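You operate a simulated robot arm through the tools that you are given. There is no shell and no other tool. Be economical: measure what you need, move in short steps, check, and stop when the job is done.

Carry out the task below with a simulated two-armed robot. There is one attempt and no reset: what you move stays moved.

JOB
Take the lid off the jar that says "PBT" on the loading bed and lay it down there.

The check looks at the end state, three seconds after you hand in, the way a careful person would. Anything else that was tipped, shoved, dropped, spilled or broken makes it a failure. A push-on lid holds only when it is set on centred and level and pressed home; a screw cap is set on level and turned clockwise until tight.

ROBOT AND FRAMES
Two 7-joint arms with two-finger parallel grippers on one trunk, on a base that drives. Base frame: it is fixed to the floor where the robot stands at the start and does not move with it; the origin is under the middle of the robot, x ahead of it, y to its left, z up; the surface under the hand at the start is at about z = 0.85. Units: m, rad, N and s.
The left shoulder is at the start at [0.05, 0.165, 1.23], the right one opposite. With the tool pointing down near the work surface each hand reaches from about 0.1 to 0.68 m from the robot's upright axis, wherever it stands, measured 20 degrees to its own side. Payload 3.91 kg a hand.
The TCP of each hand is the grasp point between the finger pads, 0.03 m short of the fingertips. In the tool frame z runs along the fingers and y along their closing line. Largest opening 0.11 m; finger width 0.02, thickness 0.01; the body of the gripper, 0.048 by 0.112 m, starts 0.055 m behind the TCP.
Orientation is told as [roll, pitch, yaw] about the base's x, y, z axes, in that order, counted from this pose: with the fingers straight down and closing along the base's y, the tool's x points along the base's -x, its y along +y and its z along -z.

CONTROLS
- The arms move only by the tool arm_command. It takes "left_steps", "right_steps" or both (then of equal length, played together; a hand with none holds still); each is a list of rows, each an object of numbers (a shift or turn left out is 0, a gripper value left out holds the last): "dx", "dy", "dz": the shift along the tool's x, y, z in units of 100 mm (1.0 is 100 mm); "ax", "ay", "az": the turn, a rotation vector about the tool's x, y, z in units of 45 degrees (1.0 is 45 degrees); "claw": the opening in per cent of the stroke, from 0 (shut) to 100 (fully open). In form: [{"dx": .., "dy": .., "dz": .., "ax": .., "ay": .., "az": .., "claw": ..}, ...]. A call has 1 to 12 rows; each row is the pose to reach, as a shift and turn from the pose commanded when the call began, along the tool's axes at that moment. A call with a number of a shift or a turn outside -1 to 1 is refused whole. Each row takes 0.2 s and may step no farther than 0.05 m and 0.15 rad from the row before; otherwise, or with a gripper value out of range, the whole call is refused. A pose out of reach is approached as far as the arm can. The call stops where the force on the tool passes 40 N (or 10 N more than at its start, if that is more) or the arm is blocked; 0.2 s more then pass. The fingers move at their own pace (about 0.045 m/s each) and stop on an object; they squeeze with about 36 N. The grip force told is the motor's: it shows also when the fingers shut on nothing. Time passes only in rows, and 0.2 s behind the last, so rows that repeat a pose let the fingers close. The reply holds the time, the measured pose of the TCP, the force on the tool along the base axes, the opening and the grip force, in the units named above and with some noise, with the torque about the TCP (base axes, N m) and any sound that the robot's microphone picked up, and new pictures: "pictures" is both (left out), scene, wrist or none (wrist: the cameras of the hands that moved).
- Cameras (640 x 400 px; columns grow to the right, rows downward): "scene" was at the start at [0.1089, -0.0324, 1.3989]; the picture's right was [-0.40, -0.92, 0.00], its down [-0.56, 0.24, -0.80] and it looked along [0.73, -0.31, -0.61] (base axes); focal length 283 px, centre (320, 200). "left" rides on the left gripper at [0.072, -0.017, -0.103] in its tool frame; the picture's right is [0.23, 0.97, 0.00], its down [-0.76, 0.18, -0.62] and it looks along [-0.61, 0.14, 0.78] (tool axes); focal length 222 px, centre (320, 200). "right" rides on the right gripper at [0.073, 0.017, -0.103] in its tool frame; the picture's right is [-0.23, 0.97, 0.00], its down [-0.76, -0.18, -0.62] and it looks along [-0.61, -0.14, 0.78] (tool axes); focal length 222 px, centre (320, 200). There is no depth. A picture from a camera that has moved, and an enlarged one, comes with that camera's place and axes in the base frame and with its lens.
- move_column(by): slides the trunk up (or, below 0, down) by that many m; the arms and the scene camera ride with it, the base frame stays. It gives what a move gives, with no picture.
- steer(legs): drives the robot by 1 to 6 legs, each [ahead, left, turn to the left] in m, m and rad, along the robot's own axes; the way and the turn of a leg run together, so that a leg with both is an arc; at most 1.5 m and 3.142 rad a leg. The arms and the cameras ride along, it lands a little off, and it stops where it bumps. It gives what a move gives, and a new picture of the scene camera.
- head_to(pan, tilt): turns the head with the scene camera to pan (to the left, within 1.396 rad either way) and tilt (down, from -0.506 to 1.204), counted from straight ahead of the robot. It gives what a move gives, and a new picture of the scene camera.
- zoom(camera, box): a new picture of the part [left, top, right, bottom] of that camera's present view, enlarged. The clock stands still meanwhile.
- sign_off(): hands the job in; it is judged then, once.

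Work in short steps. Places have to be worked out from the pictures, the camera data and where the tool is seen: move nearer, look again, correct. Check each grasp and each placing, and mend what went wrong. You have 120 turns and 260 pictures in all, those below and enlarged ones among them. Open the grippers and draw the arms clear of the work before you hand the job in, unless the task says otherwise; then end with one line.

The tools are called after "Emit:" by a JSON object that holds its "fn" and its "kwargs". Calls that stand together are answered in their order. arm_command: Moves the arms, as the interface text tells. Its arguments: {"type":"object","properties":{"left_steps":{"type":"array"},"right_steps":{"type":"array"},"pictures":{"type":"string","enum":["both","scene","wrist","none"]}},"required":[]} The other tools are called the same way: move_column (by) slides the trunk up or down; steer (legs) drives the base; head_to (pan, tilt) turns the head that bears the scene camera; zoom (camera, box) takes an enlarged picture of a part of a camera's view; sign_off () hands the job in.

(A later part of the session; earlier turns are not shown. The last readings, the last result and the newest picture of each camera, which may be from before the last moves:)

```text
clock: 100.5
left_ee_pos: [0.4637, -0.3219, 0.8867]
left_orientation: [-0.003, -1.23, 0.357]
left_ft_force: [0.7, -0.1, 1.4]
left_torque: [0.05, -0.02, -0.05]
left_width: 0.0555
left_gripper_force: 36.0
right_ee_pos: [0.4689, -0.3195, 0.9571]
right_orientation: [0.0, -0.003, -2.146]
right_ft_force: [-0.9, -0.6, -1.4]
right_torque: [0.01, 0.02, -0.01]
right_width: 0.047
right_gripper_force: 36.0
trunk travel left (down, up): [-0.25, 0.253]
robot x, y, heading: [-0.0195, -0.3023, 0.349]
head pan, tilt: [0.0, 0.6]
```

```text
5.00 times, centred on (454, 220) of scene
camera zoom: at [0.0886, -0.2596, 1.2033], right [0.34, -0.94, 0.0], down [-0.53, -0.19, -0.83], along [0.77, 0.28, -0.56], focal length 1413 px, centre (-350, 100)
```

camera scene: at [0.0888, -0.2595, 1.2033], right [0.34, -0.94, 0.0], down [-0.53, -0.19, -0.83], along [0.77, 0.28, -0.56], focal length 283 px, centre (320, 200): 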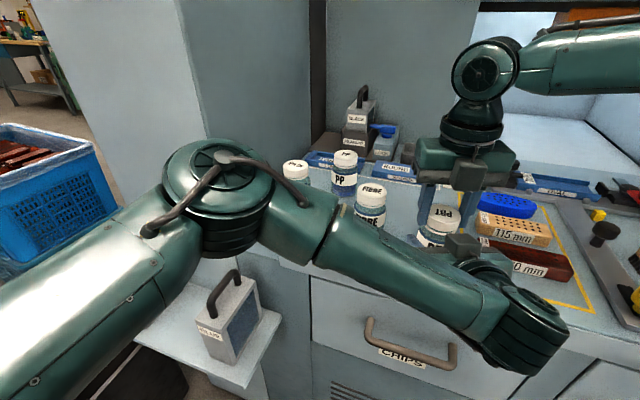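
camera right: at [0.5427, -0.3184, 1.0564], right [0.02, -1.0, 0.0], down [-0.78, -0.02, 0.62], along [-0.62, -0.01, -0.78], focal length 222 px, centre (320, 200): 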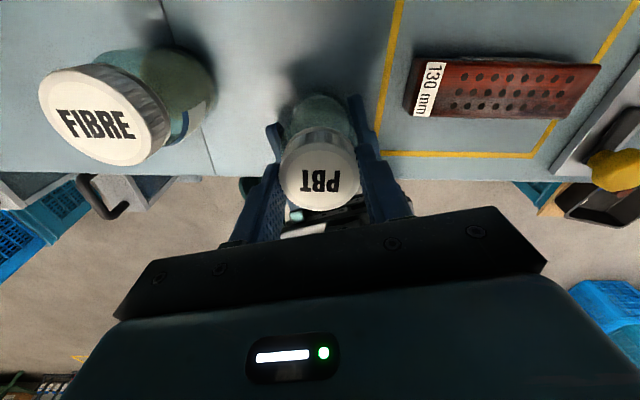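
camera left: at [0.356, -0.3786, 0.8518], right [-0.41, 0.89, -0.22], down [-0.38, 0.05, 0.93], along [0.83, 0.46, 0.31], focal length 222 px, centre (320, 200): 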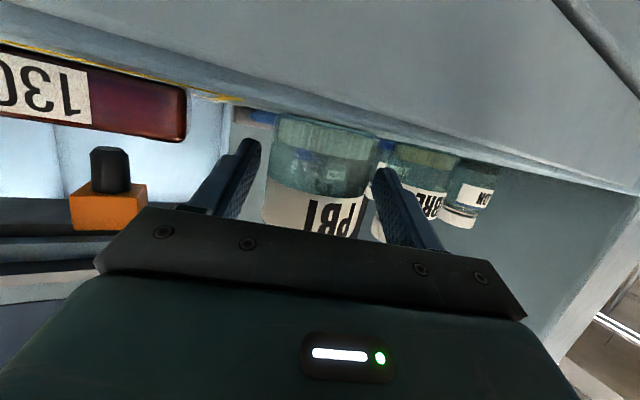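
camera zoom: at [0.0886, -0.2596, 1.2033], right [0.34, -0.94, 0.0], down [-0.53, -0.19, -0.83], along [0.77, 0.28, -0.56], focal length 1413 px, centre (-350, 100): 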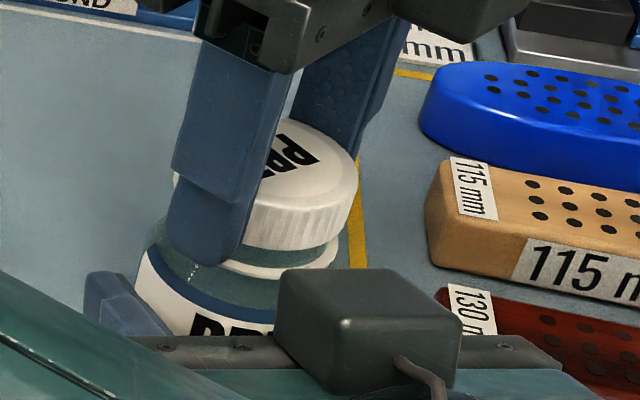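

The lid is visibly higher with almost no pull (1.4 N), so it is free or nearly so. I'll lift slowly and watch the force.

Emit:
{"fn": "arm_command", "kwargs": {"right_steps": [{"dz": -0.03}, {"dz": -0.07}, {"dz": -0.12}, {"dz": -0.2}, {"dz": -0.3}, {"dz": -0.3}], "pictures": "both"}}

Emit:
{"fn": "zoom", "kwargs": {"camera": "scene", "box": [390, 160, 550, 260]}}

```text
clock: 101.9
left_ee_pos: [0.4633, -0.3211, 0.8867]
left_orientation: [-0.003, -1.23, 0.358]
left_ft_force: [-0.7, -1.3, 0.5]
left_torque: [0.04, 0.01, -0.04]
left_width: 0.0555
left_gripper_force: 35.9
right_ee_pos: [0.4682, -0.3192, 0.9857]
right_orientation: [0.0, -0.002, -2.147]
right_ft_force: [-0.2, -0.1, -0.8]
right_torque: [0.0, -0.02, 0.02]
right_width: 0.047
right_gripper_force: 35.7
trunk travel left (down, up): [-0.25, 0.253]
robot x, y, heading: [-0.0191, -0.3006, 0.354]
head pan, tilt: [0.0, 0.6]
camera scene: at [0.0886, -0.2596, 1.2033], right [0.34, -0.94, 0.0], down [-0.53, -0.19, -0.83], along [0.77, 0.28, -0.56], focal length 283 px, centre (320, 200)
camera right: at [0.5213, -0.2691, 1.0886], right [0.69, -0.72, 0.0], down [-0.56, -0.54, 0.62], along [-0.45, -0.43, -0.78], focal length 222 px, centre (320, 200)
```

scene: 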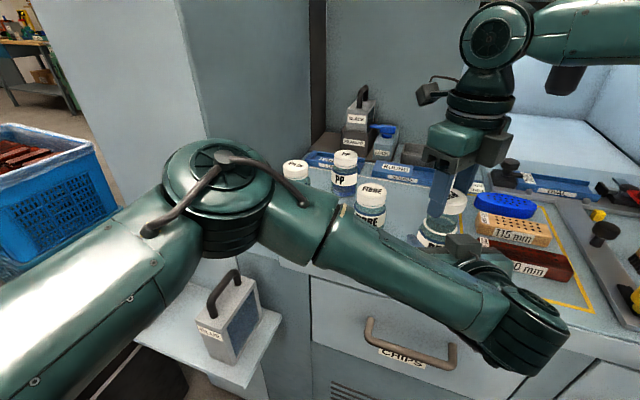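
right: 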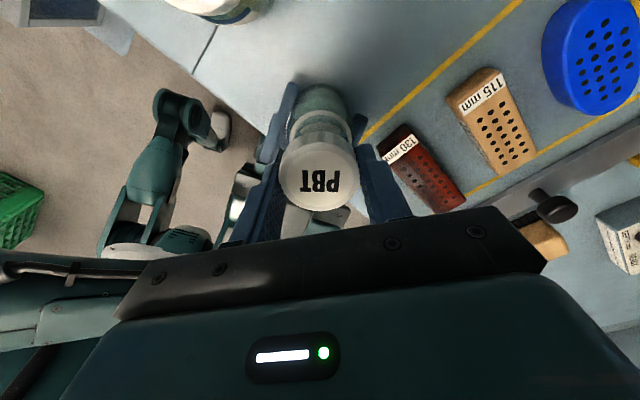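

```text
4.00 times, centred on (470, 210) of scene
camera zoom: at [0.0886, -0.2596, 1.2033], right [0.34, -0.94, 0.0], down [-0.53, -0.19, -0.83], along [0.77, 0.28, -0.56], focal length 1130 px, centre (-280, 160)
```

zoom: 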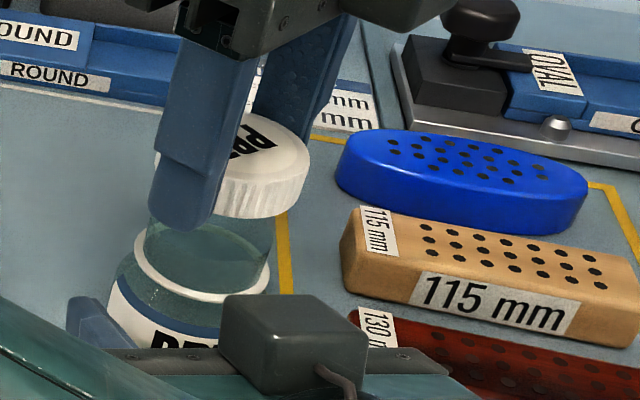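

The lid is off and the jar is still firmly held. I want the jar back in its original place and the lid laid in front of it, so first I'll take the lid up and off to the right.

Emit:
{"fn": "arm_command", "kwargs": {"right_steps": [{"dz": -0.2}, {"dz": -0.45}, {"dz": -0.7}, {"dz": -0.9}, {"dz": -1.0}, {"dz": -1.0}], "pictures": "wrist"}}

Emit:
{"fn": "zoom", "kwargs": {"camera": "scene", "box": [390, 160, 550, 260]}}

```text
clock: 103.3
left_ee_pos: [0.4635, -0.3216, 0.8865]
left_orientation: [-0.004, -1.231, 0.356]
left_ft_force: [0.6, -0.3, 0.3]
left_torque: [0.07, 0.06, 0.03]
left_width: 0.0556
left_gripper_force: 36.1
right_ee_pos: [0.4702, -0.319, 1.0857]
right_orientation: [0.0, -0.001, -2.147]
right_ft_force: [0.4, 0.2, -0.8]
right_torque: [0.02, -0.04, -0.02]
right_width: 0.0465
right_gripper_force: 36.1
trunk travel left (down, up): [-0.25, 0.253]
robot x, y, heading: [-0.0226, -0.3018, 0.353]
head pan, tilt: [0.0, 0.6]
camera right: at [0.5225, -0.2682, 1.1887], right [0.69, -0.72, 0.0], down [-0.56, -0.54, 0.62], along [-0.45, -0.43, -0.78], focal length 222 px, centre (320, 200)
```

right: 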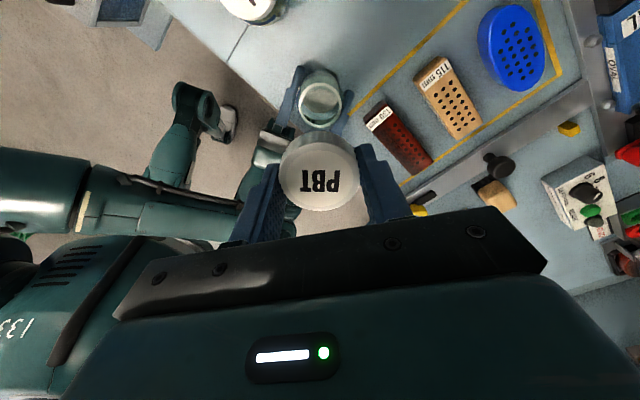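

```text
4.00 times, centred on (470, 210) of scene
camera zoom: at [0.0886, -0.2595, 1.2033], right [0.34, -0.94, 0.0], down [-0.53, -0.19, -0.83], along [0.77, 0.28, -0.56], focal length 1130 px, centre (-280, 160)
```

zoom: 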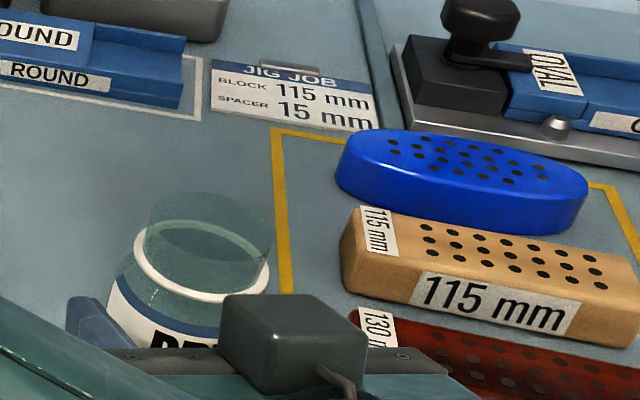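

The jar is open and upright. I'll move the right hand with the lid aside while the left opens around the jar, then pitches back to 45°.

Emit:
{"fn": "arm_command", "kwargs": {"right_steps": [{"dx": -0.3, "dy": 0.2}, {"dx": -0.6, "dy": 0.4}, {"dx": -0.9, "dy": 0.6}, {"dx": -0.9, "dy": 0.6}], "left_steps": [{"claw": 60}, {"claw": 72}, {"claw": 72}, {"claw": 72}], "pictures": "none"}}

Emit:
{"fn": "arm_command", "kwargs": {"left_steps": [{"ay": 0.11}, {"ay": 0.22}, {"ay": 0.33}, {"ay": 0.44}, {"ay": 0.57}, {"ay": 0.57}], "pictures": "wrist"}}

```text
clock: 104.3
left_ee_pos: [0.4628, -0.3226, 0.8854]
left_orientation: [-0.003, -1.231, 0.359]
left_ft_force: [0.2, -0.5, 0.6]
left_torque: [0.02, 0.0, 0.02]
left_width: 0.0793
left_gripper_force: 0.1
right_ee_pos: [0.4711, -0.4275, 1.0865]
right_orientation: [-0.001, 0.0, -2.147]
right_ft_force: [0.0, -0.6, 0.4]
right_torque: [-0.01, 0.02, 0.01]
right_width: 0.0467
right_gripper_force: 36.0
trunk travel left (down, up): [-0.25, 0.253]
robot x, y, heading: [-0.0207, -0.3043, 0.351]
head pan, tilt: [0.0, 0.6]
```

```text
clock: 105.7
left_ee_pos: [0.4611, -0.3207, 0.8865]
left_orientation: [-0.001, -0.781, 0.356]
left_ft_force: [-0.4, -0.4, -0.9]
left_torque: [0.01, 0.0, 0.0]
left_width: 0.0791
left_gripper_force: 0.0
right_ee_pos: [0.4705, -0.4268, 1.0852]
right_orientation: [0.0, -0.001, -2.144]
right_ft_force: [-0.6, 0.4, -0.6]
right_torque: [-0.01, 0.0, 0.01]
right_width: 0.0469
right_gripper_force: 36.1
trunk travel left (down, up): [-0.25, 0.253]
robot x, y, heading: [-0.0206, -0.3, 0.355]
head pan, tilt: [0.0, 0.6]
camera left: at [0.3528, -0.3787, 0.9082], right [-0.49, 0.86, -0.16], down [0.03, 0.2, 0.98], along [0.87, 0.47, -0.13], focal length 222 px, centre (320, 200)
```

left: 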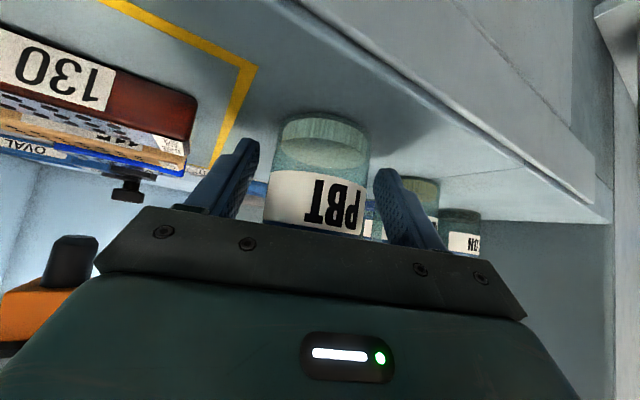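

The left hand is clear around the jar. It retracts along its fingers and then goes up.

Emit:
{"fn": "arm_command", "kwargs": {"left_steps": [{"dz": -0.25}, {"dz": -0.5}, {"dz": -0.75}, {"dz": -1.0}], "pictures": "none"}}

Emit:
{"fn": "arm_command", "kwargs": {"left_steps": [{"dx": -0.2, "dz": -0.2}, {"dx": -0.4, "dz": -0.4}, {"dx": -0.6, "dz": -0.6}, {"dx": -0.6, "dz": -0.6}], "pictures": "scene"}}

Emit:
{"fn": "move_column", "kwargs": {"by": 0.2}}

```text
clock: 106.7
left_ee_pos: [0.3956, -0.345, 0.9585]
left_orientation: [-0.002, -0.785, 0.357]
left_ft_force: [-0.1, -0.1, 0.8]
left_torque: [-0.02, 0.01, 0.01]
left_width: 0.0789
left_gripper_force: 0.0
right_ee_pos: [0.4707, -0.4262, 1.0858]
right_orientation: [0.001, 0.0, -2.148]
right_ft_force: [-0.3, -0.1, -0.7]
right_torque: [0.0, 0.01, 0.0]
right_width: 0.0466
right_gripper_force: 36.2
trunk travel left (down, up): [-0.25, 0.253]
robot x, y, heading: [-0.0212, -0.2993, 0.351]
head pan, tilt: [0.0, 0.6]
```

```text
clock: 107.7
left_ee_pos: [0.3967, -0.3442, 1.0409]
left_orientation: [-0.001, -0.784, 0.356]
left_ft_force: [-0.8, 0.0, 0.0]
left_torque: [-0.03, 0.02, 0.02]
left_width: 0.0791
left_gripper_force: 0.1
right_ee_pos: [0.4711, -0.4272, 1.0862]
right_orientation: [0.001, 0.0, -2.148]
right_ft_force: [-0.1, -0.5, -0.8]
right_torque: [-0.01, -0.01, 0.0]
right_width: 0.0464
right_gripper_force: 35.8
trunk travel left (down, up): [-0.25, 0.253]
robot x, y, heading: [-0.0219, -0.3029, 0.347]
head pan, tilt: [0.0, 0.6]
camera scene: at [0.0887, -0.2596, 1.2033], right [0.34, -0.94, 0.0], down [-0.53, -0.19, -0.83], along [0.77, 0.28, -0.56], focal length 283 px, centre (320, 200)
```

scene: 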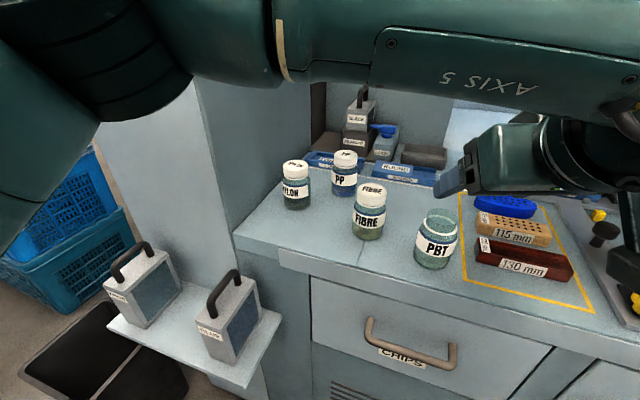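

```text
clock: 109.9
left_ee_pos: [0.3982, -0.3448, 1.2422]
left_orientation: [-0.001, -0.784, 0.356]
left_ft_force: [0.1, -0.3, -0.1]
left_torque: [0.0, 0.01, -0.01]
left_width: 0.0793
left_gripper_force: 0.0
right_ee_pos: [0.4709, -0.4274, 1.2867]
right_orientation: [0.001, 0.001, -2.146]
right_ft_force: [0.1, -0.8, 0.4]
right_torque: [0.0, 0.02, -0.01]
right_width: 0.0466
right_gripper_force: 36.3
trunk travel left (down, up): [-0.45, 0.053]
robot x, y, heading: [-0.0204, -0.3003, 0.351]
head pan, tilt: [0.0, 0.6]
```

All is well; the open jar stands upright. I'll turn the base back to heading 0 and move ahead 30 mm.

Emit:
{"fn": "steer", "kwargs": {"legs": [[0, 0, -0.351], [0.028, 0, 0]]}}

Emit:
{"fn": "head_to", "kwargs": {"pan": 0.0, "tilt": 0.75}}

```text
clock: 111.8
left_ee_pos: [0.3871, -0.4821, 1.2413]
left_orientation: [-0.002, -0.782, 0.017]
left_ft_force: [0.5, -0.3, -0.8]
left_torque: [-0.03, 0.0, -0.01]
left_width: 0.0792
left_gripper_force: 0.1
right_ee_pos: [0.4293, -0.5845, 1.2853]
right_orientation: [0.001, 0.001, -2.487]
right_ft_force: [0.7, -0.3, 0.0]
right_torque: [0.01, 0.02, -0.01]
right_width: 0.0466
right_gripper_force: 36.1
trunk travel left (down, up): [-0.45, 0.053]
robot x, y, heading: [0.0044, -0.3009, 0.011]
head pan, tilt: [0.0, 0.6]
camera scene: at [0.1245, -0.2985, 1.4032], right [0.01, -1.0, 0.0], down [-0.57, -0.01, -0.82], along [0.82, 0.01, -0.57], focal length 283 px, centre (320, 200)
```

scene: 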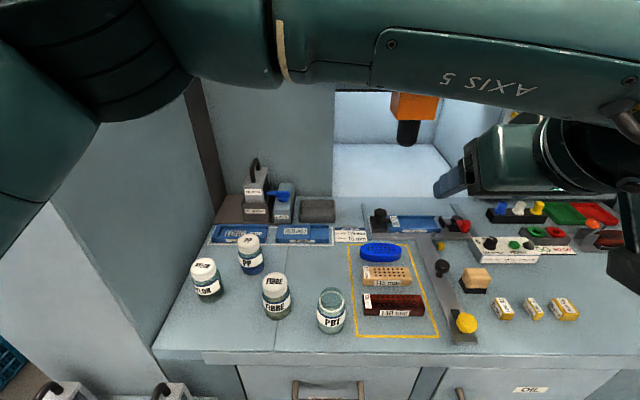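

```text
clock: 112.5
left_ee_pos: [0.3859, -0.4828, 1.2417]
left_orientation: [-0.001, -0.783, 0.015]
left_ft_force: [0.4, -0.5, 0.4]
left_torque: [-0.02, -0.02, 0.0]
left_width: 0.0793
left_gripper_force: 0.1
right_ee_pos: [0.4274, -0.5843, 1.286]
right_orientation: [0.0, 0.0, -2.486]
right_ft_force: [0.1, 0.6, 0.2]
right_torque: [0.02, -0.01, -0.05]
right_width: 0.0468
right_gripper_force: 36.1
trunk travel left (down, up): [-0.45, 0.053]
robot x, y, heading: [0.0051, -0.3032, 0.006]
head pan, tilt: [0.0, 0.75]
camera scene: at [0.1178, -0.2985, 1.3905], right [0.01, -1.0, 0.0], down [-0.68, -0.01, -0.73], along [0.73, 0.01, -0.68], focal length 283 px, centre (320, 200)
```

scene: 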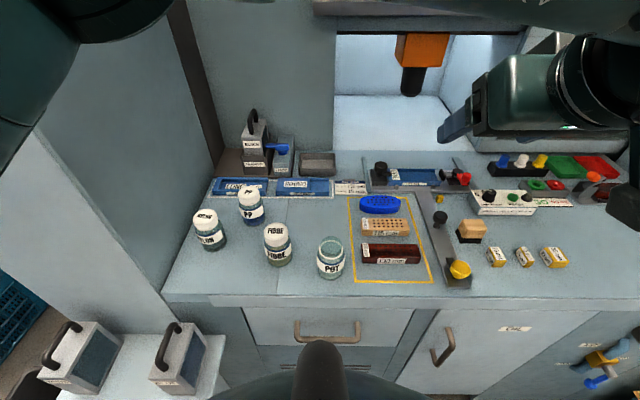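

I'll bring the left hand to its pre-grasp position in front of the jar, in two calls.

Emit:
{"fn": "arm_command", "kwargs": {"left_steps": [{"dx": 0.2, "dy": 0.17, "dz": 0.18}, {"dx": 0.4, "dy": 0.34, "dz": 0.36}, {"dx": 0.6, "dy": 0.51, "dz": 0.54}, {"dx": 0.8, "dy": 0.68, "dz": 0.72}, {"dx": 1.0, "dy": 0.85, "dz": 0.9}], "pictures": "none"}}

Emit:
{"fn": "arm_command", "kwargs": {"left_steps": [{"dx": 0.2, "dy": 0.17, "dz": 0.18}, {"dx": 0.4, "dy": 0.34, "dz": 0.36}, {"dx": 0.6, "dy": 0.51, "dz": 0.54}, {"dx": 0.8, "dy": 0.65, "dz": 0.72}, {"dx": 1.0, "dy": 0.78, "dz": 0.9}, {"dx": 1.0, "dy": 0.78, "dz": 0.9}], "pictures": "both"}}

```text
clock: 113.7
left_ee_pos: [0.3785, -0.3984, 1.1063]
left_orientation: [-0.003, -0.784, 0.016]
left_ft_force: [-0.5, 0.6, -0.1]
left_torque: [-0.01, 0.02, 0.01]
left_width: 0.0794
left_gripper_force: 0.0
right_ee_pos: [0.4286, -0.5828, 1.2864]
right_orientation: [-0.001, -0.002, -2.488]
right_ft_force: [0.4, 0.0, 0.4]
right_torque: [0.0, -0.02, -0.02]
right_width: 0.0468
right_gripper_force: 36.4
trunk travel left (down, up): [-0.45, 0.053]
robot x, y, heading: [0.007, -0.3006, 0.005]
head pan, tilt: [0.0, 0.75]
```

```text
clock: 115.1
left_ee_pos: [0.3696, -0.3199, 0.971]
left_orientation: [0.0, -0.785, 0.015]
left_ft_force: [0.1, -0.6, 0.8]
left_torque: [0.02, 0.01, 0.0]
left_width: 0.0794
left_gripper_force: 0.1
right_ee_pos: [0.4283, -0.5834, 1.2857]
right_orientation: [-0.001, -0.001, -2.488]
right_ft_force: [1.1, 0.4, 0.3]
right_torque: [0.03, -0.01, 0.03]
right_width: 0.0469
right_gripper_force: 35.6
trunk travel left (down, up): [-0.45, 0.053]
robot x, y, heading: [0.0031, -0.3023, 0.014]
head pan, tilt: [0.0, 0.75]
camera scene: at [0.1179, -0.2987, 1.3904], right [0.01, -1.0, 0.0], down [-0.68, -0.01, -0.73], along [0.73, 0.01, -0.68], focal length 283 px, centre (320, 200)
camera left: at [0.246, -0.3379, 0.9925], right [-0.17, 0.97, -0.16], down [0.1, 0.18, 0.98], along [0.98, 0.16, -0.13], focal length 222 px, centre (320, 200)
```

scene: 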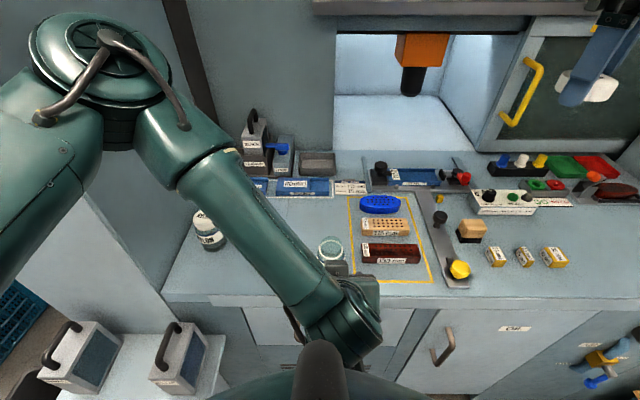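
left: 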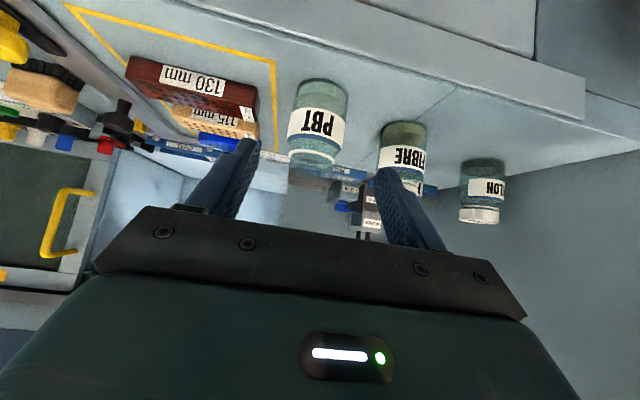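

Aligned. I'll advance 120 mm along the fingers and close on the body.

Emit:
{"fn": "arm_command", "kwargs": {"left_steps": [{"dz": 0.25}, {"dz": 0.5}, {"dz": 0.75}, {"dz": 1.0}], "pictures": "wrist"}}

Emit:
{"fn": "arm_command", "kwargs": {"left_steps": [{"dz": 0.1}, {"dz": 0.2}, {"dz": 0.2, "claw": 45}, {"dz": 0.2, "claw": 45}, {"dz": 0.2, "claw": 45}, {"dz": 0.2, "claw": 45}, {"dz": 0.2, "claw": 45}], "pictures": "wrist"}}

```text
clock: 116.1
left_ee_pos: [0.4396, -0.3185, 0.9]
left_orientation: [-0.002, -0.782, 0.013]
left_ft_force: [0.4, 0.1, 0.7]
left_torque: [-0.02, -0.04, -0.02]
left_width: 0.0791
left_gripper_force: 0.1
right_ee_pos: [0.4293, -0.5834, 1.2867]
right_orientation: [0.001, 0.001, -2.487]
right_ft_force: [-0.3, 0.5, 0.7]
right_torque: [0.02, -0.01, -0.02]
right_width: 0.0467
right_gripper_force: 36.0
trunk travel left (down, up): [-0.45, 0.053]
robot x, y, heading: [0.0046, -0.3039, 0.012]
head pan, tilt: [0.0, 0.75]
camera left: at [0.3164, -0.3359, 0.9216], right [-0.17, 0.97, -0.16], down [0.1, 0.18, 0.98], along [0.98, 0.15, -0.13], focal length 222 px, centre (320, 200)
```

left: 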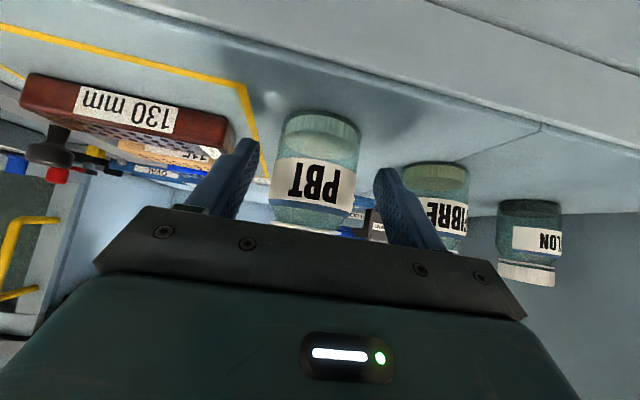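

```text
clock: 117.7
left_ee_pos: [0.4534, -0.3189, 0.8882]
left_orientation: [-0.001, -0.781, 0.015]
left_ft_force: [0.1, 0.2, -0.2]
left_torque: [0.0, 0.01, 0.06]
left_width: 0.0569
left_gripper_force: 35.5
right_ee_pos: [0.4288, -0.585, 1.2858]
right_orientation: [0.001, -0.001, -2.488]
right_ft_force: [1.0, 0.2, 0.3]
right_torque: [-0.01, 0.01, 0.02]
right_width: 0.0463
right_gripper_force: 36.0
trunk travel left (down, up): [-0.45, 0.053]
robot x, y, heading: [0.0072, -0.3003, 0.01]
head pan, tilt: [0.0, 0.75]
camera left: at [0.3306, -0.3358, 0.9095], right [-0.17, 0.97, -0.16], down [0.1, 0.18, 0.98], along [0.98, 0.16, -0.13], focal length 222 px, centre (320, 200)
```

left: 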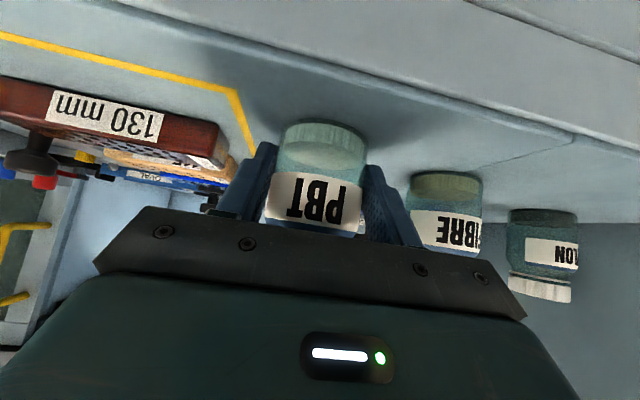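

Held at 57 mm. Lift 10 mm, check, then carry it back.

Emit:
{"fn": "arm_command", "kwargs": {"left_steps": [{"dx": -0.025, "dz": -0.025}, {"dx": -0.05, "dz": -0.05}, {"dx": -0.075, "dz": -0.075}, {"dx": -0.075, "dz": -0.075}], "pictures": "wrist"}}

```text
clock: 118.7
left_ee_pos: [0.4546, -0.3175, 0.8985]
left_orientation: [-0.001, -0.784, 0.015]
left_ft_force: [0.0, 0.6, -1.2]
left_torque: [0.02, 0.0, 0.0]
left_width: 0.0569
left_gripper_force: 35.8
right_ee_pos: [0.4284, -0.5842, 1.2853]
right_orientation: [-0.001, -0.001, -2.487]
right_ft_force: [-0.1, 0.6, -0.3]
right_torque: [-0.01, -0.02, -0.03]
right_width: 0.0467
right_gripper_force: 35.8
trunk travel left (down, up): [-0.45, 0.053]
robot x, y, heading: [0.0051, -0.3006, 0.02]
head pan, tilt: [0.0, 0.75]
camera left: at [0.3304, -0.3354, 0.92], right [-0.17, 0.97, -0.16], down [0.1, 0.18, 0.98], along [0.98, 0.16, -0.13], focal length 222 px, centre (320, 200)
```

left: 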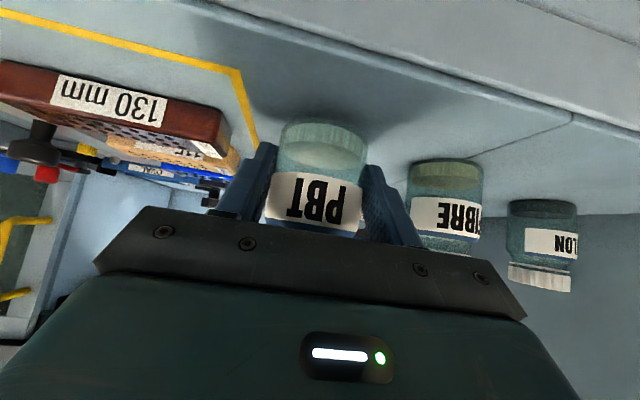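

The jar is lifted level. I'll carry it 130 mm back, slowly, keeping the line.

Emit:
{"fn": "arm_command", "kwargs": {"left_steps": [{"dx": -0.09, "dy": -0.004, "dz": 0.09}, {"dx": -0.18, "dy": -0.008, "dz": 0.18}, {"dx": -0.28, "dy": -0.012, "dz": 0.28}, {"dx": -0.37, "dy": -0.016, "dz": 0.37}, {"dx": -0.46, "dy": -0.02, "dz": 0.46}, {"dx": -0.55, "dy": -0.024, "dz": 0.55}, {"dx": -0.64, "dy": -0.028, "dz": 0.64}, {"dx": -0.74, "dy": -0.032, "dz": 0.74}, {"dx": -0.83, "dy": -0.036, "dz": 0.83}, {"dx": -0.92, "dy": -0.04, "dz": 0.92}, {"dx": -0.92, "dy": -0.04, "dz": 0.92}], "pictures": "both"}}

```text
clock: 121.1
left_ee_pos: [0.5842, -0.3194, 0.8986]
left_orientation: [-0.002, -0.781, 0.018]
left_ft_force: [0.1, 0.1, -2.1]
left_torque: [-0.03, 0.01, -0.02]
left_width: 0.0565
left_gripper_force: 36.7
right_ee_pos: [0.4285, -0.5847, 1.2859]
right_orientation: [0.001, 0.0, -2.488]
right_ft_force: [0.5, -0.1, -0.4]
right_torque: [0.0, 0.01, -0.01]
right_width: 0.0468
right_gripper_force: 35.9
trunk travel left (down, up): [-0.45, 0.053]
robot x, y, heading: [0.0041, -0.3015, 0.005]
head pan, tilt: [0.0, 0.75]
camera scene: at [0.1181, -0.2985, 1.3904], right [0.01, -1.0, 0.0], down [-0.68, -0.01, -0.73], along [0.73, 0.01, -0.68], focal length 283 px, centre (320, 200)
camera left: at [0.4611, -0.3376, 0.92], right [-0.17, 0.97, -0.16], down [0.1, 0.18, 0.98], along [0.98, 0.15, -0.13], focal length 222 px, centre (320, 200)
```

scene: 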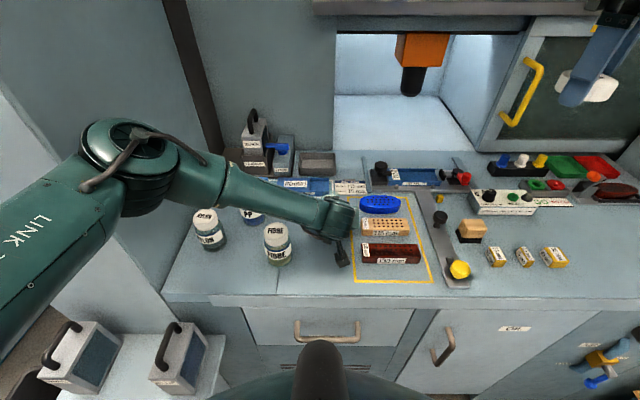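
left: 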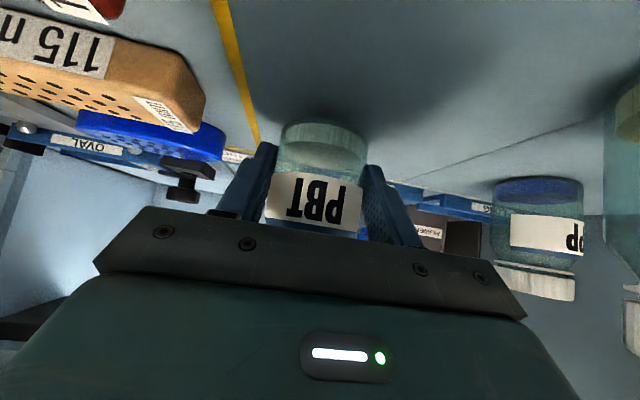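

Back at the original place. I'll lower until it is seated.

Emit:
{"fn": "arm_command", "kwargs": {"left_steps": [{"dx": 0.025, "dz": 0.025}, {"dx": 0.045, "dz": 0.045}, {"dx": 0.06, "dz": 0.06}, {"dx": 0.07, "dz": 0.07}, {"dx": 0.077, "dz": 0.077}, {"dx": 0.077, "dz": 0.077}], "pictures": "none"}}

```text
clock: 122.5
left_ee_pos: [0.5829, -0.3209, 0.8873]
left_orientation: [-0.003, -0.786, 0.016]
left_ft_force: [-0.8, -0.1, 3.2]
left_torque: [-0.05, 0.07, 0.0]
left_width: 0.057
left_gripper_force: 35.9
right_ee_pos: [0.4268, -0.5827, 1.2856]
right_orientation: [-0.001, -0.001, -2.487]
right_ft_force: [-0.6, -0.1, 0.2]
right_torque: [-0.01, 0.01, 0.01]
right_width: 0.047
right_gripper_force: 36.3
trunk travel left (down, up): [-0.45, 0.053]
robot x, y, heading: [0.0076, -0.3014, 0.007]
head pan, tilt: [0.0, 0.75]
```

It touches down (3.2 N up). I'll release, back out along the fingers and rise.

Emit:
{"fn": "arm_command", "kwargs": {"left_steps": [{"claw": 60}, {"claw": 74}, {"claw": 74}, {"claw": 74}], "pictures": "none"}}

Emit:
{"fn": "arm_command", "kwargs": {"left_steps": [{"dz": -0.25}, {"dz": -0.5}, {"dz": -0.75}, {"dz": -1.0}], "pictures": "wrist"}}

Emit:
{"fn": "arm_command", "kwargs": {"left_steps": [{"dz": -0.25}, {"dz": -0.5}, {"dx": -0.2, "dz": -0.75}, {"dx": -0.4, "dz": -1.0}, {"dx": -0.8, "dz": -1.0}, {"dx": -1.0, "dz": -1.0}], "pictures": "scene"}}

```text
clock: 123.5
left_ee_pos: [0.5832, -0.32, 0.8876]
left_orientation: [-0.002, -0.784, 0.016]
left_ft_force: [0.0, -0.4, -1.0]
left_torque: [-0.01, 0.01, 0.0]
left_width: 0.0813
left_gripper_force: 0.0
right_ee_pos: [0.4282, -0.5839, 1.2855]
right_orientation: [-0.001, 0.0, -2.486]
right_ft_force: [-0.9, -0.3, -0.3]
right_torque: [0.01, 0.01, 0.02]
right_width: 0.0467
right_gripper_force: 36.5
trunk travel left (down, up): [-0.45, 0.053]
robot x, y, heading: [0.0075, -0.3024, 0.008]
head pan, tilt: [0.0, 0.75]
```

```text
clock: 124.5
left_ee_pos: [0.511, -0.3212, 0.9589]
left_orientation: [-0.001, -0.784, 0.015]
left_ft_force: [0.2, 0.2, 0.3]
left_torque: [0.01, -0.03, 0.01]
left_width: 0.0815
left_gripper_force: 0.0
right_ee_pos: [0.4283, -0.5843, 1.2863]
right_orientation: [-0.001, 0.0, -2.487]
right_ft_force: [-0.2, 0.7, 0.8]
right_torque: [0.05, -0.01, 0.0]
right_width: 0.0466
right_gripper_force: 36.1
trunk travel left (down, up): [-0.45, 0.053]
robot x, y, heading: [0.0086, -0.3038, 0.01]
head pan, tilt: [0.0, 0.75]
camera left: at [0.3886, -0.3398, 0.9806], right [-0.17, 0.97, -0.16], down [0.1, 0.18, 0.98], along [0.98, 0.16, -0.13], focal length 222 px, centre (320, 200)
```

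left: 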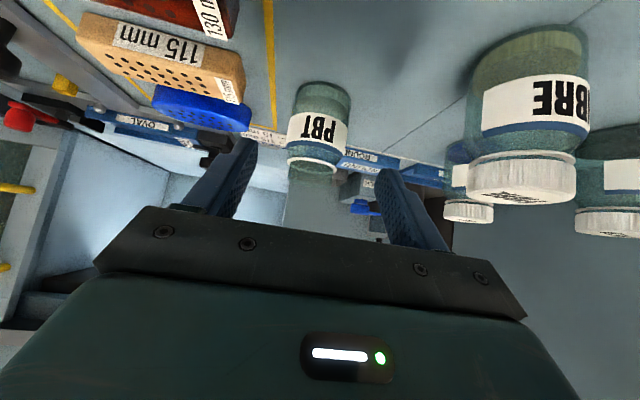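

```text
clock: 125.9
left_ee_pos: [0.5134, -0.3219, 1.1016]
left_orientation: [-0.002, -0.784, 0.013]
left_ft_force: [0.1, 0.0, 0.2]
left_torque: [0.04, -0.03, -0.03]
left_width: 0.0816
left_gripper_force: 0.0
right_ee_pos: [0.4272, -0.5826, 1.2862]
right_orientation: [0.001, -0.001, -2.486]
right_ft_force: [0.2, 0.0, -0.6]
right_torque: [-0.03, 0.04, 0.03]
right_width: 0.0469
right_gripper_force: 36.2
trunk travel left (down, up): [-0.45, 0.053]
robot x, y, heading: [0.0059, -0.2999, 0.01]
head pan, tilt: [0.0, 0.75]
camera scene: at [0.1179, -0.2986, 1.3904], right [0.01, -1.0, 0.0], down [-0.68, -0.01, -0.73], along [0.73, 0.01, -0.68], focal length 283 px, centre (320, 200)
```

scene: 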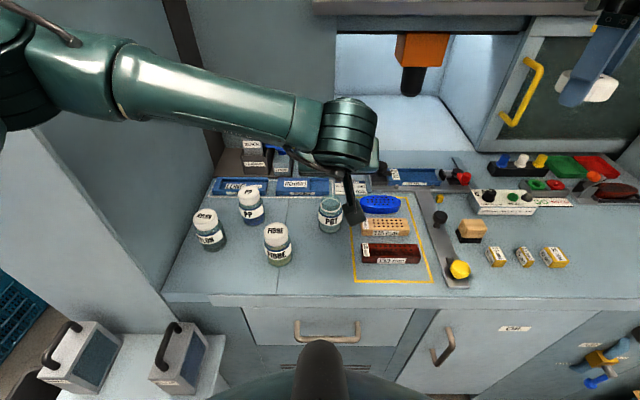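

The jar stands at its original place, open and upright. I'll retract the left hand up and back.

Emit:
{"fn": "arm_command", "kwargs": {"left_steps": [{"dy": 0.09, "dz": -0.25}, {"dy": 0.18, "dz": -0.5}, {"dy": 0.27, "dz": -0.75}, {"dy": 0.35, "dz": -1.0}], "pictures": "none"}}

Emit:
{"fn": "arm_command", "kwargs": {"left_steps": [{"dy": 0.1, "dz": -0.25}, {"dy": 0.2, "dz": -0.5}, {"dy": 0.35, "dz": -0.7}, {"dy": 0.35, "dz": -0.7}], "pictures": "none"}}

Emit:
{"fn": "steer", "kwargs": {"legs": [[-0.028, 0, 0], [0, 0, 0.35]]}}

```text
clock: 126.9
left_ee_pos: [0.442, -0.2869, 1.1706]
left_orientation: [-0.002, -0.783, 0.016]
left_ft_force: [-0.1, 0.0, -0.3]
left_torque: [0.01, -0.01, -0.03]
left_width: 0.0815
left_gripper_force: 0.1
right_ee_pos: [0.4275, -0.5832, 1.2855]
right_orientation: [0.001, 0.0, -2.489]
right_ft_force: [0.4, -1.1, -0.5]
right_torque: [-0.04, 0.01, 0.0]
right_width: 0.0467
right_gripper_force: 36.4
trunk travel left (down, up): [-0.45, 0.053]
robot x, y, heading: [0.0057, -0.3006, 0.008]
head pan, tilt: [0.0, 0.75]
```

```text
clock: 127.9
left_ee_pos: [0.3926, -0.2529, 1.2215]
left_orientation: [0.001, -0.783, 0.013]
left_ft_force: [0.4, 0.5, 1.1]
left_torque: [0.01, 0.0, 0.0]
left_width: 0.0815
left_gripper_force: 0.1
right_ee_pos: [0.4293, -0.5849, 1.286]
right_orientation: [-0.001, 0.0, -2.487]
right_ft_force: [0.3, -0.4, -0.7]
right_torque: [0.0, 0.0, 0.01]
right_width: 0.0469
right_gripper_force: 35.4
trunk travel left (down, up): [-0.45, 0.053]
robot x, y, heading: [0.0052, -0.3036, 0.008]
head pan, tilt: [0.0, 0.75]
```

```text
clock: 129.8
left_ee_pos: [0.324, -0.1229, 1.2222]
left_orientation: [-0.002, -0.785, 0.366]
left_ft_force: [1.1, 0.1, -0.1]
left_torque: [-0.01, 0.03, 0.0]
left_width: 0.0814
left_gripper_force: 0.0
right_ee_pos: [0.4722, -0.4209, 1.2859]
right_orientation: [0.0, 0.0, -2.135]
right_ft_force: [0.4, 0.3, -0.1]
right_torque: [-0.01, 0.03, -0.08]
right_width: 0.0468
right_gripper_force: 36.3
trunk travel left (down, up): [-0.45, 0.053]
robot x, y, heading: [-0.0236, -0.3036, 0.364]
head pan, tilt: [0.0, 0.75]
camera scene: at [0.0822, -0.26, 1.3904], right [0.35, -0.93, 0.0], down [-0.64, -0.24, -0.73], along [0.68, 0.26, -0.68], focal length 283 px, centre (320, 200)
```

scene: 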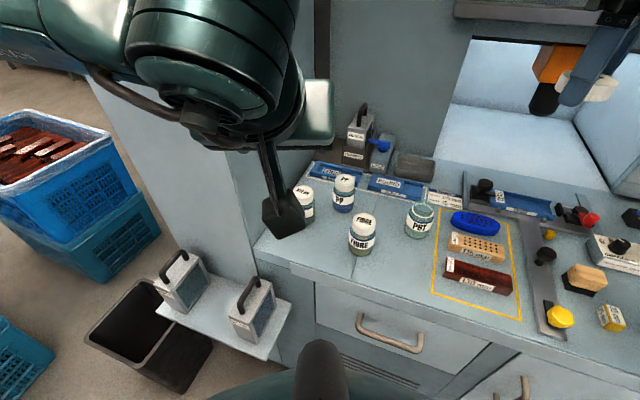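

The lid is still held. I'll lower the trunk, then bring the lid over the free spot at (0.475, -0.315) on the bed, turning the hand 21° for clearance.

Emit:
{"fn": "move_column", "kwargs": {"by": -0.2}}

Emit:
{"fn": "arm_command", "kwargs": {"right_steps": [{"dx": 0.25, "dy": -0.14, "az": 0.12}, {"dx": 0.5, "dy": -0.28, "az": 0.25}, {"dx": 0.75, "dy": -0.42, "az": 0.37}, {"dx": 0.91, "dy": -0.54, "az": 0.46}, {"dx": 0.91, "dy": -0.54, "az": 0.46}], "pictures": "both"}}

```text
clock: 132.0
left_ee_pos: [0.324, -0.1226, 1.0216]
left_orientation: [0.0, -0.782, 0.367]
left_ft_force: [0.2, -0.2, -0.8]
left_torque: [0.0, -0.02, 0.02]
left_width: 0.0812
left_gripper_force: 0.0
right_ee_pos: [0.471, -0.421, 1.0857]
right_orientation: [0.001, 0.0, -2.136]
right_ft_force: [0.3, 0.6, -0.8]
right_torque: [-0.01, 0.03, -0.03]
right_width: 0.0465
right_gripper_force: 36.3
trunk travel left (down, up): [-0.25, 0.253]
robot x, y, heading: [-0.0221, -0.2996, 0.363]
head pan, tilt: [0.0, 0.75]
```

```text
clock: 133.2
left_ee_pos: [0.324, -0.123, 1.0221]
left_orientation: [-0.003, -0.784, 0.367]
left_ft_force: [0.0, 1.0, -0.5]
left_torque: [0.0, 0.01, -0.04]
left_width: 0.0812
left_gripper_force: 0.0
right_ee_pos: [0.4749, -0.3139, 1.0878]
right_orientation: [0.0, 0.0, -2.499]
right_ft_force: [0.2, 0.8, 0.8]
right_torque: [0.0, -0.01, -0.02]
right_width: 0.0467
right_gripper_force: 36.3
trunk travel left (down, up): [-0.25, 0.253]
robot x, y, heading: [-0.026, -0.2987, 0.366]
head pan, tilt: [0.0, 0.75]
camera scene: at [0.0822, -0.2603, 1.1904], right [0.35, -0.93, 0.0], down [-0.64, -0.24, -0.73], along [0.68, 0.26, -0.68], focal length 283 px, centre (320, 200)
camera right: at [0.5416, -0.2857, 1.1914], right [0.4, -0.92, 0.0], down [-0.72, -0.31, 0.62], along [-0.57, -0.25, -0.78], focal length 222 px, centre (320, 200)
```

scene: 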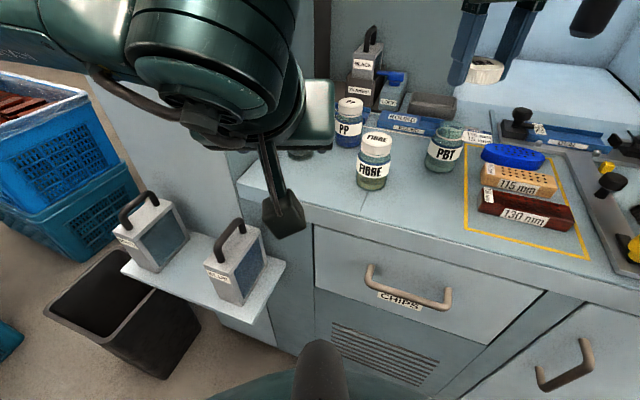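
right: 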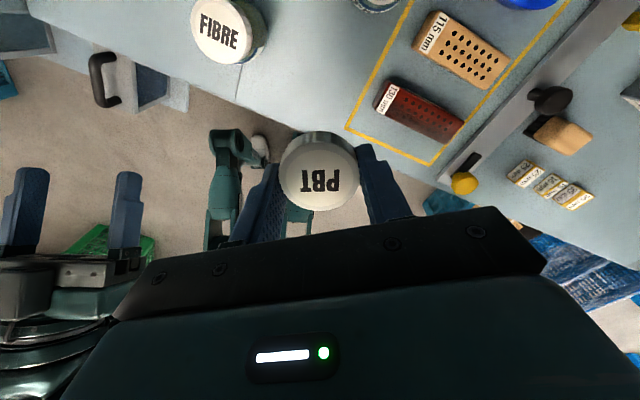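

The lid hangs level over clear bench. I'll descend 0.1 m twice, the second time to about 5 mm above the surface.

Emit:
{"fn": "arm_command", "kwargs": {"right_steps": [{"dz": 0.25}, {"dz": 0.5}, {"dz": 0.75}, {"dz": 1.0}], "pictures": "none"}}

Emit:
{"fn": "arm_command", "kwargs": {"right_steps": [{"dz": 0.25}, {"dz": 0.5}, {"dz": 0.7}, {"dz": 0.85}, {"dz": 0.98}, {"dz": 0.98}], "pictures": "both"}}

Emit:
{"fn": "zoom", "kwargs": {"camera": "scene", "box": [380, 130, 540, 230]}}

```text
clock: 134.2
left_ee_pos: [0.3236, -0.1228, 1.0219]
left_orientation: [-0.002, -0.783, 0.367]
left_ft_force: [-1.0, -0.4, -0.1]
left_torque: [-0.03, 0.0, 0.02]
left_width: 0.0813
left_gripper_force: 0.0
right_ee_pos: [0.4737, -0.3155, 0.9857]
right_orientation: [-0.001, -0.001, -2.497]
right_ft_force: [-0.1, 0.0, -1.2]
right_torque: [-0.02, 0.0, -0.01]
right_width: 0.0467
right_gripper_force: 36.2
trunk travel left (down, up): [-0.25, 0.253]
robot x, y, heading: [-0.022, -0.3041, 0.36]
head pan, tilt: [0.0, 0.75]
```

```text
clock: 135.6
left_ee_pos: [0.3241, -0.1219, 1.0217]
left_orientation: [-0.001, -0.783, 0.366]
left_ft_force: [-1.0, -0.4, 0.1]
left_torque: [0.02, 0.0, 0.0]
left_width: 0.0814
left_gripper_force: 0.0
right_ee_pos: [0.4758, -0.3128, 0.8898]
right_orientation: [0.001, 0.0, -2.495]
right_ft_force: [-0.1, -0.6, -0.2]
right_torque: [-0.02, -0.04, -0.01]
right_width: 0.0466
right_gripper_force: 36.4
trunk travel left (down, up): [-0.25, 0.253]
robot x, y, heading: [-0.0223, -0.3001, 0.364]
head pan, tilt: [0.0, 0.75]
camera scene: at [0.0822, -0.2603, 1.1904], right [0.35, -0.93, 0.0], down [-0.64, -0.24, -0.73], along [0.68, 0.26, -0.68], focal length 283 px, centre (320, 200)
camera right: at [0.5428, -0.285, 0.9925], right [0.4, -0.91, 0.0], down [-0.72, -0.32, 0.62], along [-0.57, -0.25, -0.78], focal length 222 px, centre (320, 200)
```

scene: 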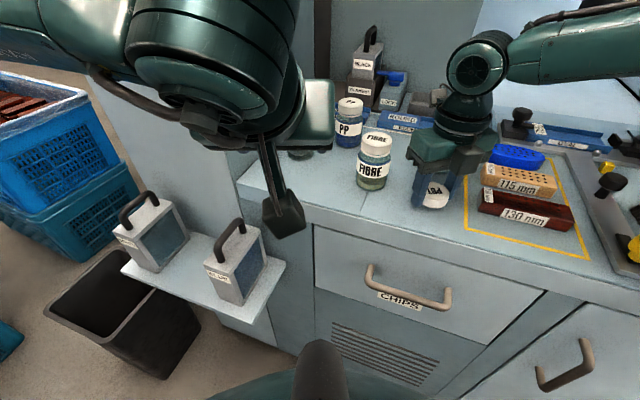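
right: 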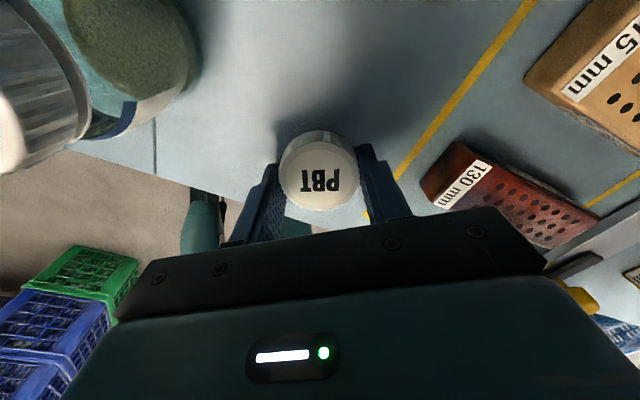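

```text
4.00 times, centred on (460, 180) of scene
camera zoom: at [0.0822, -0.2603, 1.1904], right [0.35, -0.93, 0.0], down [-0.64, -0.24, -0.73], along [0.68, 0.26, -0.68], focal length 1130 px, centre (-240, 280)
```

zoom: 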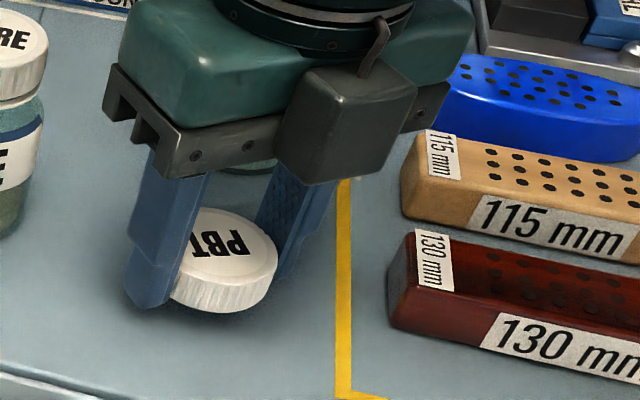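

About 8 mm to go. I'll lower gently in small steps and watch the force.

Emit:
{"fn": "arm_command", "kwargs": {"right_steps": [{"dz": 0.02}, {"dz": 0.04}, {"dz": 0.055}, {"dz": 0.065}, {"dz": 0.075}, {"dz": 0.075}], "pictures": "none"}}

Emit:
{"fn": "zoom", "kwargs": {"camera": "scene", "box": [400, 160, 480, 210]}}

```text
clock: 137.0
left_ee_pos: [0.3229, -0.1227, 1.0221]
left_orientation: [-0.002, -0.783, 0.366]
left_ft_force: [0.0, 0.5, 0.4]
left_torque: [-0.01, 0.03, 0.0]
left_width: 0.0814
left_gripper_force: 0.0
right_ee_pos: [0.4741, -0.3148, 0.8812]
right_orientation: [0.0, 0.0, -2.499]
right_ft_force: [1.1, 0.9, -0.4]
right_torque: [0.04, -0.03, 0.02]
right_width: 0.0468
right_gripper_force: 36.0
trunk travel left (down, up): [-0.25, 0.253]
robot x, y, heading: [-0.0208, -0.3055, 0.362]
head pan, tilt: [0.0, 0.75]
```

```text
8.00 times, centred on (440, 185) of scene
camera zoom: at [0.0822, -0.2603, 1.1904], right [0.35, -0.93, 0.0], down [-0.64, -0.24, -0.73], along [0.68, 0.26, -0.68], focal length 2260 px, centre (-640, 320)
```

zoom: 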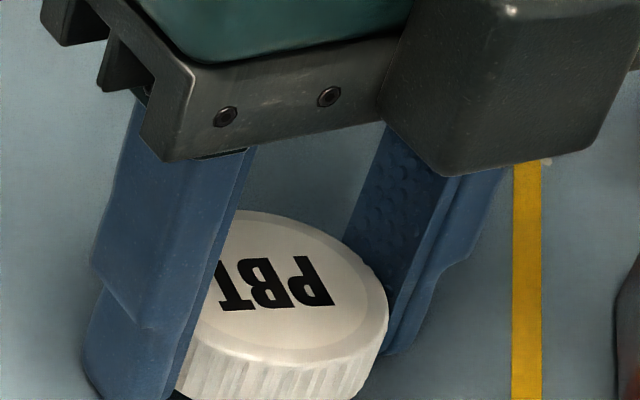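

No contact yet; another 2–3 mm in small steps.

Emit:
{"fn": "arm_command", "kwargs": {"right_steps": [{"dz": 0.007}, {"dz": 0.014}, {"dz": 0.018}, {"dz": 0.018}], "pictures": "none"}}

```text
clock: 138.0
left_ee_pos: [0.3238, -0.1221, 1.0214]
left_orientation: [-0.002, -0.782, 0.367]
left_ft_force: [0.6, 0.0, -0.2]
left_torque: [-0.01, 0.03, 0.0]
left_width: 0.0814
left_gripper_force: 0.2
right_ee_pos: [0.4753, -0.3152, 0.879]
right_orientation: [0.002, 0.005, -2.498]
right_ft_force: [1.4, 0.7, 8.6]
right_torque: [0.13, 0.1, -0.02]
right_width: 0.0468
right_gripper_force: 36.4
trunk travel left (down, up): [-0.25, 0.253]
robot x, y, heading: [-0.0225, -0.3029, 0.358]
head pan, tilt: [0.0, 0.75]
```

Contact (8.6 N). I'll ease off half a millimetre, open, and lift away.

Emit:
{"fn": "arm_command", "kwargs": {"right_steps": [{"dz": -0.006}, {"dz": -0.006, "claw": 50}, {"dz": -0.006, "claw": 65}, {"dz": -0.006, "claw": 65}, {"dz": -0.006, "claw": 65}], "pictures": "none"}}

Emit:
{"fn": "arm_command", "kwargs": {"right_steps": [{"dz": -0.15}, {"dz": -0.35}, {"dz": -0.6}, {"dz": -0.85}, {"dz": -1.0}], "pictures": "both"}}

```text
clock: 139.2
left_ee_pos: [0.3232, -0.1218, 1.0222]
left_orientation: [-0.001, -0.785, 0.366]
left_ft_force: [-0.5, -0.2, 0.1]
left_torque: [0.01, 0.01, 0.0]
left_width: 0.0814
left_gripper_force: 0.0
right_ee_pos: [0.4734, -0.3165, 0.8803]
right_orientation: [0.0, 0.0, -2.495]
right_ft_force: [-2.9, -1.1, 3.5]
right_torque: [0.14, 0.19, 0.15]
right_width: 0.072
right_gripper_force: 0.8
trunk travel left (down, up): [-0.25, 0.253]
robot x, y, heading: [-0.0233, -0.2991, 0.364]
head pan, tilt: [0.0, 0.75]
```

```text
clock: 140.4
left_ee_pos: [0.324, -0.1227, 1.0219]
left_orientation: [0.0, -0.784, 0.365]
left_ft_force: [-0.1, 0.2, -0.5]
left_torque: [-0.01, -0.01, 0.02]
left_width: 0.0816
left_gripper_force: 0.1
right_ee_pos: [0.4741, -0.3162, 0.9798]
right_orientation: [-0.001, -0.001, -2.496]
right_ft_force: [-0.3, 0.0, -0.2]
right_torque: [0.01, -0.01, 0.01]
right_width: 0.0715
right_gripper_force: 0.2
trunk travel left (down, up): [-0.25, 0.253]
robot x, y, heading: [-0.0231, -0.3013, 0.36]
head pan, tilt: [0.0, 0.75]
camera scene: at [0.0821, -0.2602, 1.1904], right [0.35, -0.93, 0.0], down [-0.64, -0.24, -0.73], along [0.68, 0.26, -0.68], focal length 283 px, centre (320, 200)
camera right: at [0.5416, -0.287, 1.0828], right [0.4, -0.91, 0.0], down [-0.72, -0.32, 0.62], along [-0.57, -0.25, -0.78], focal length 222 px, centre (320, 200)
```

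scene: 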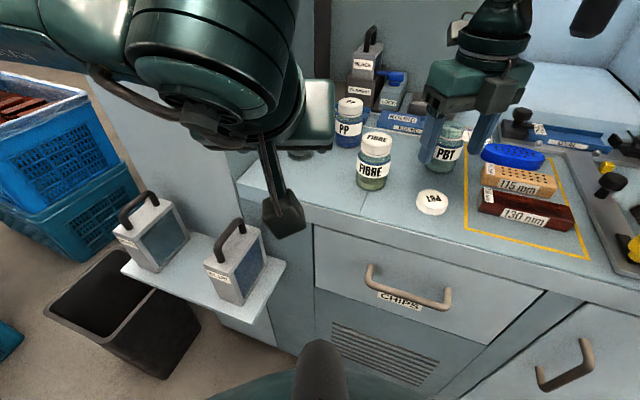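
right: 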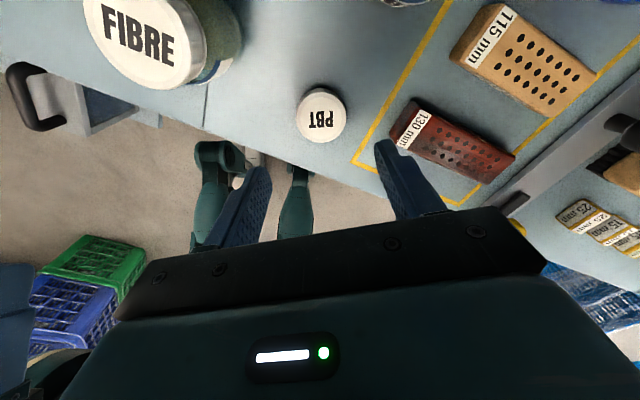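

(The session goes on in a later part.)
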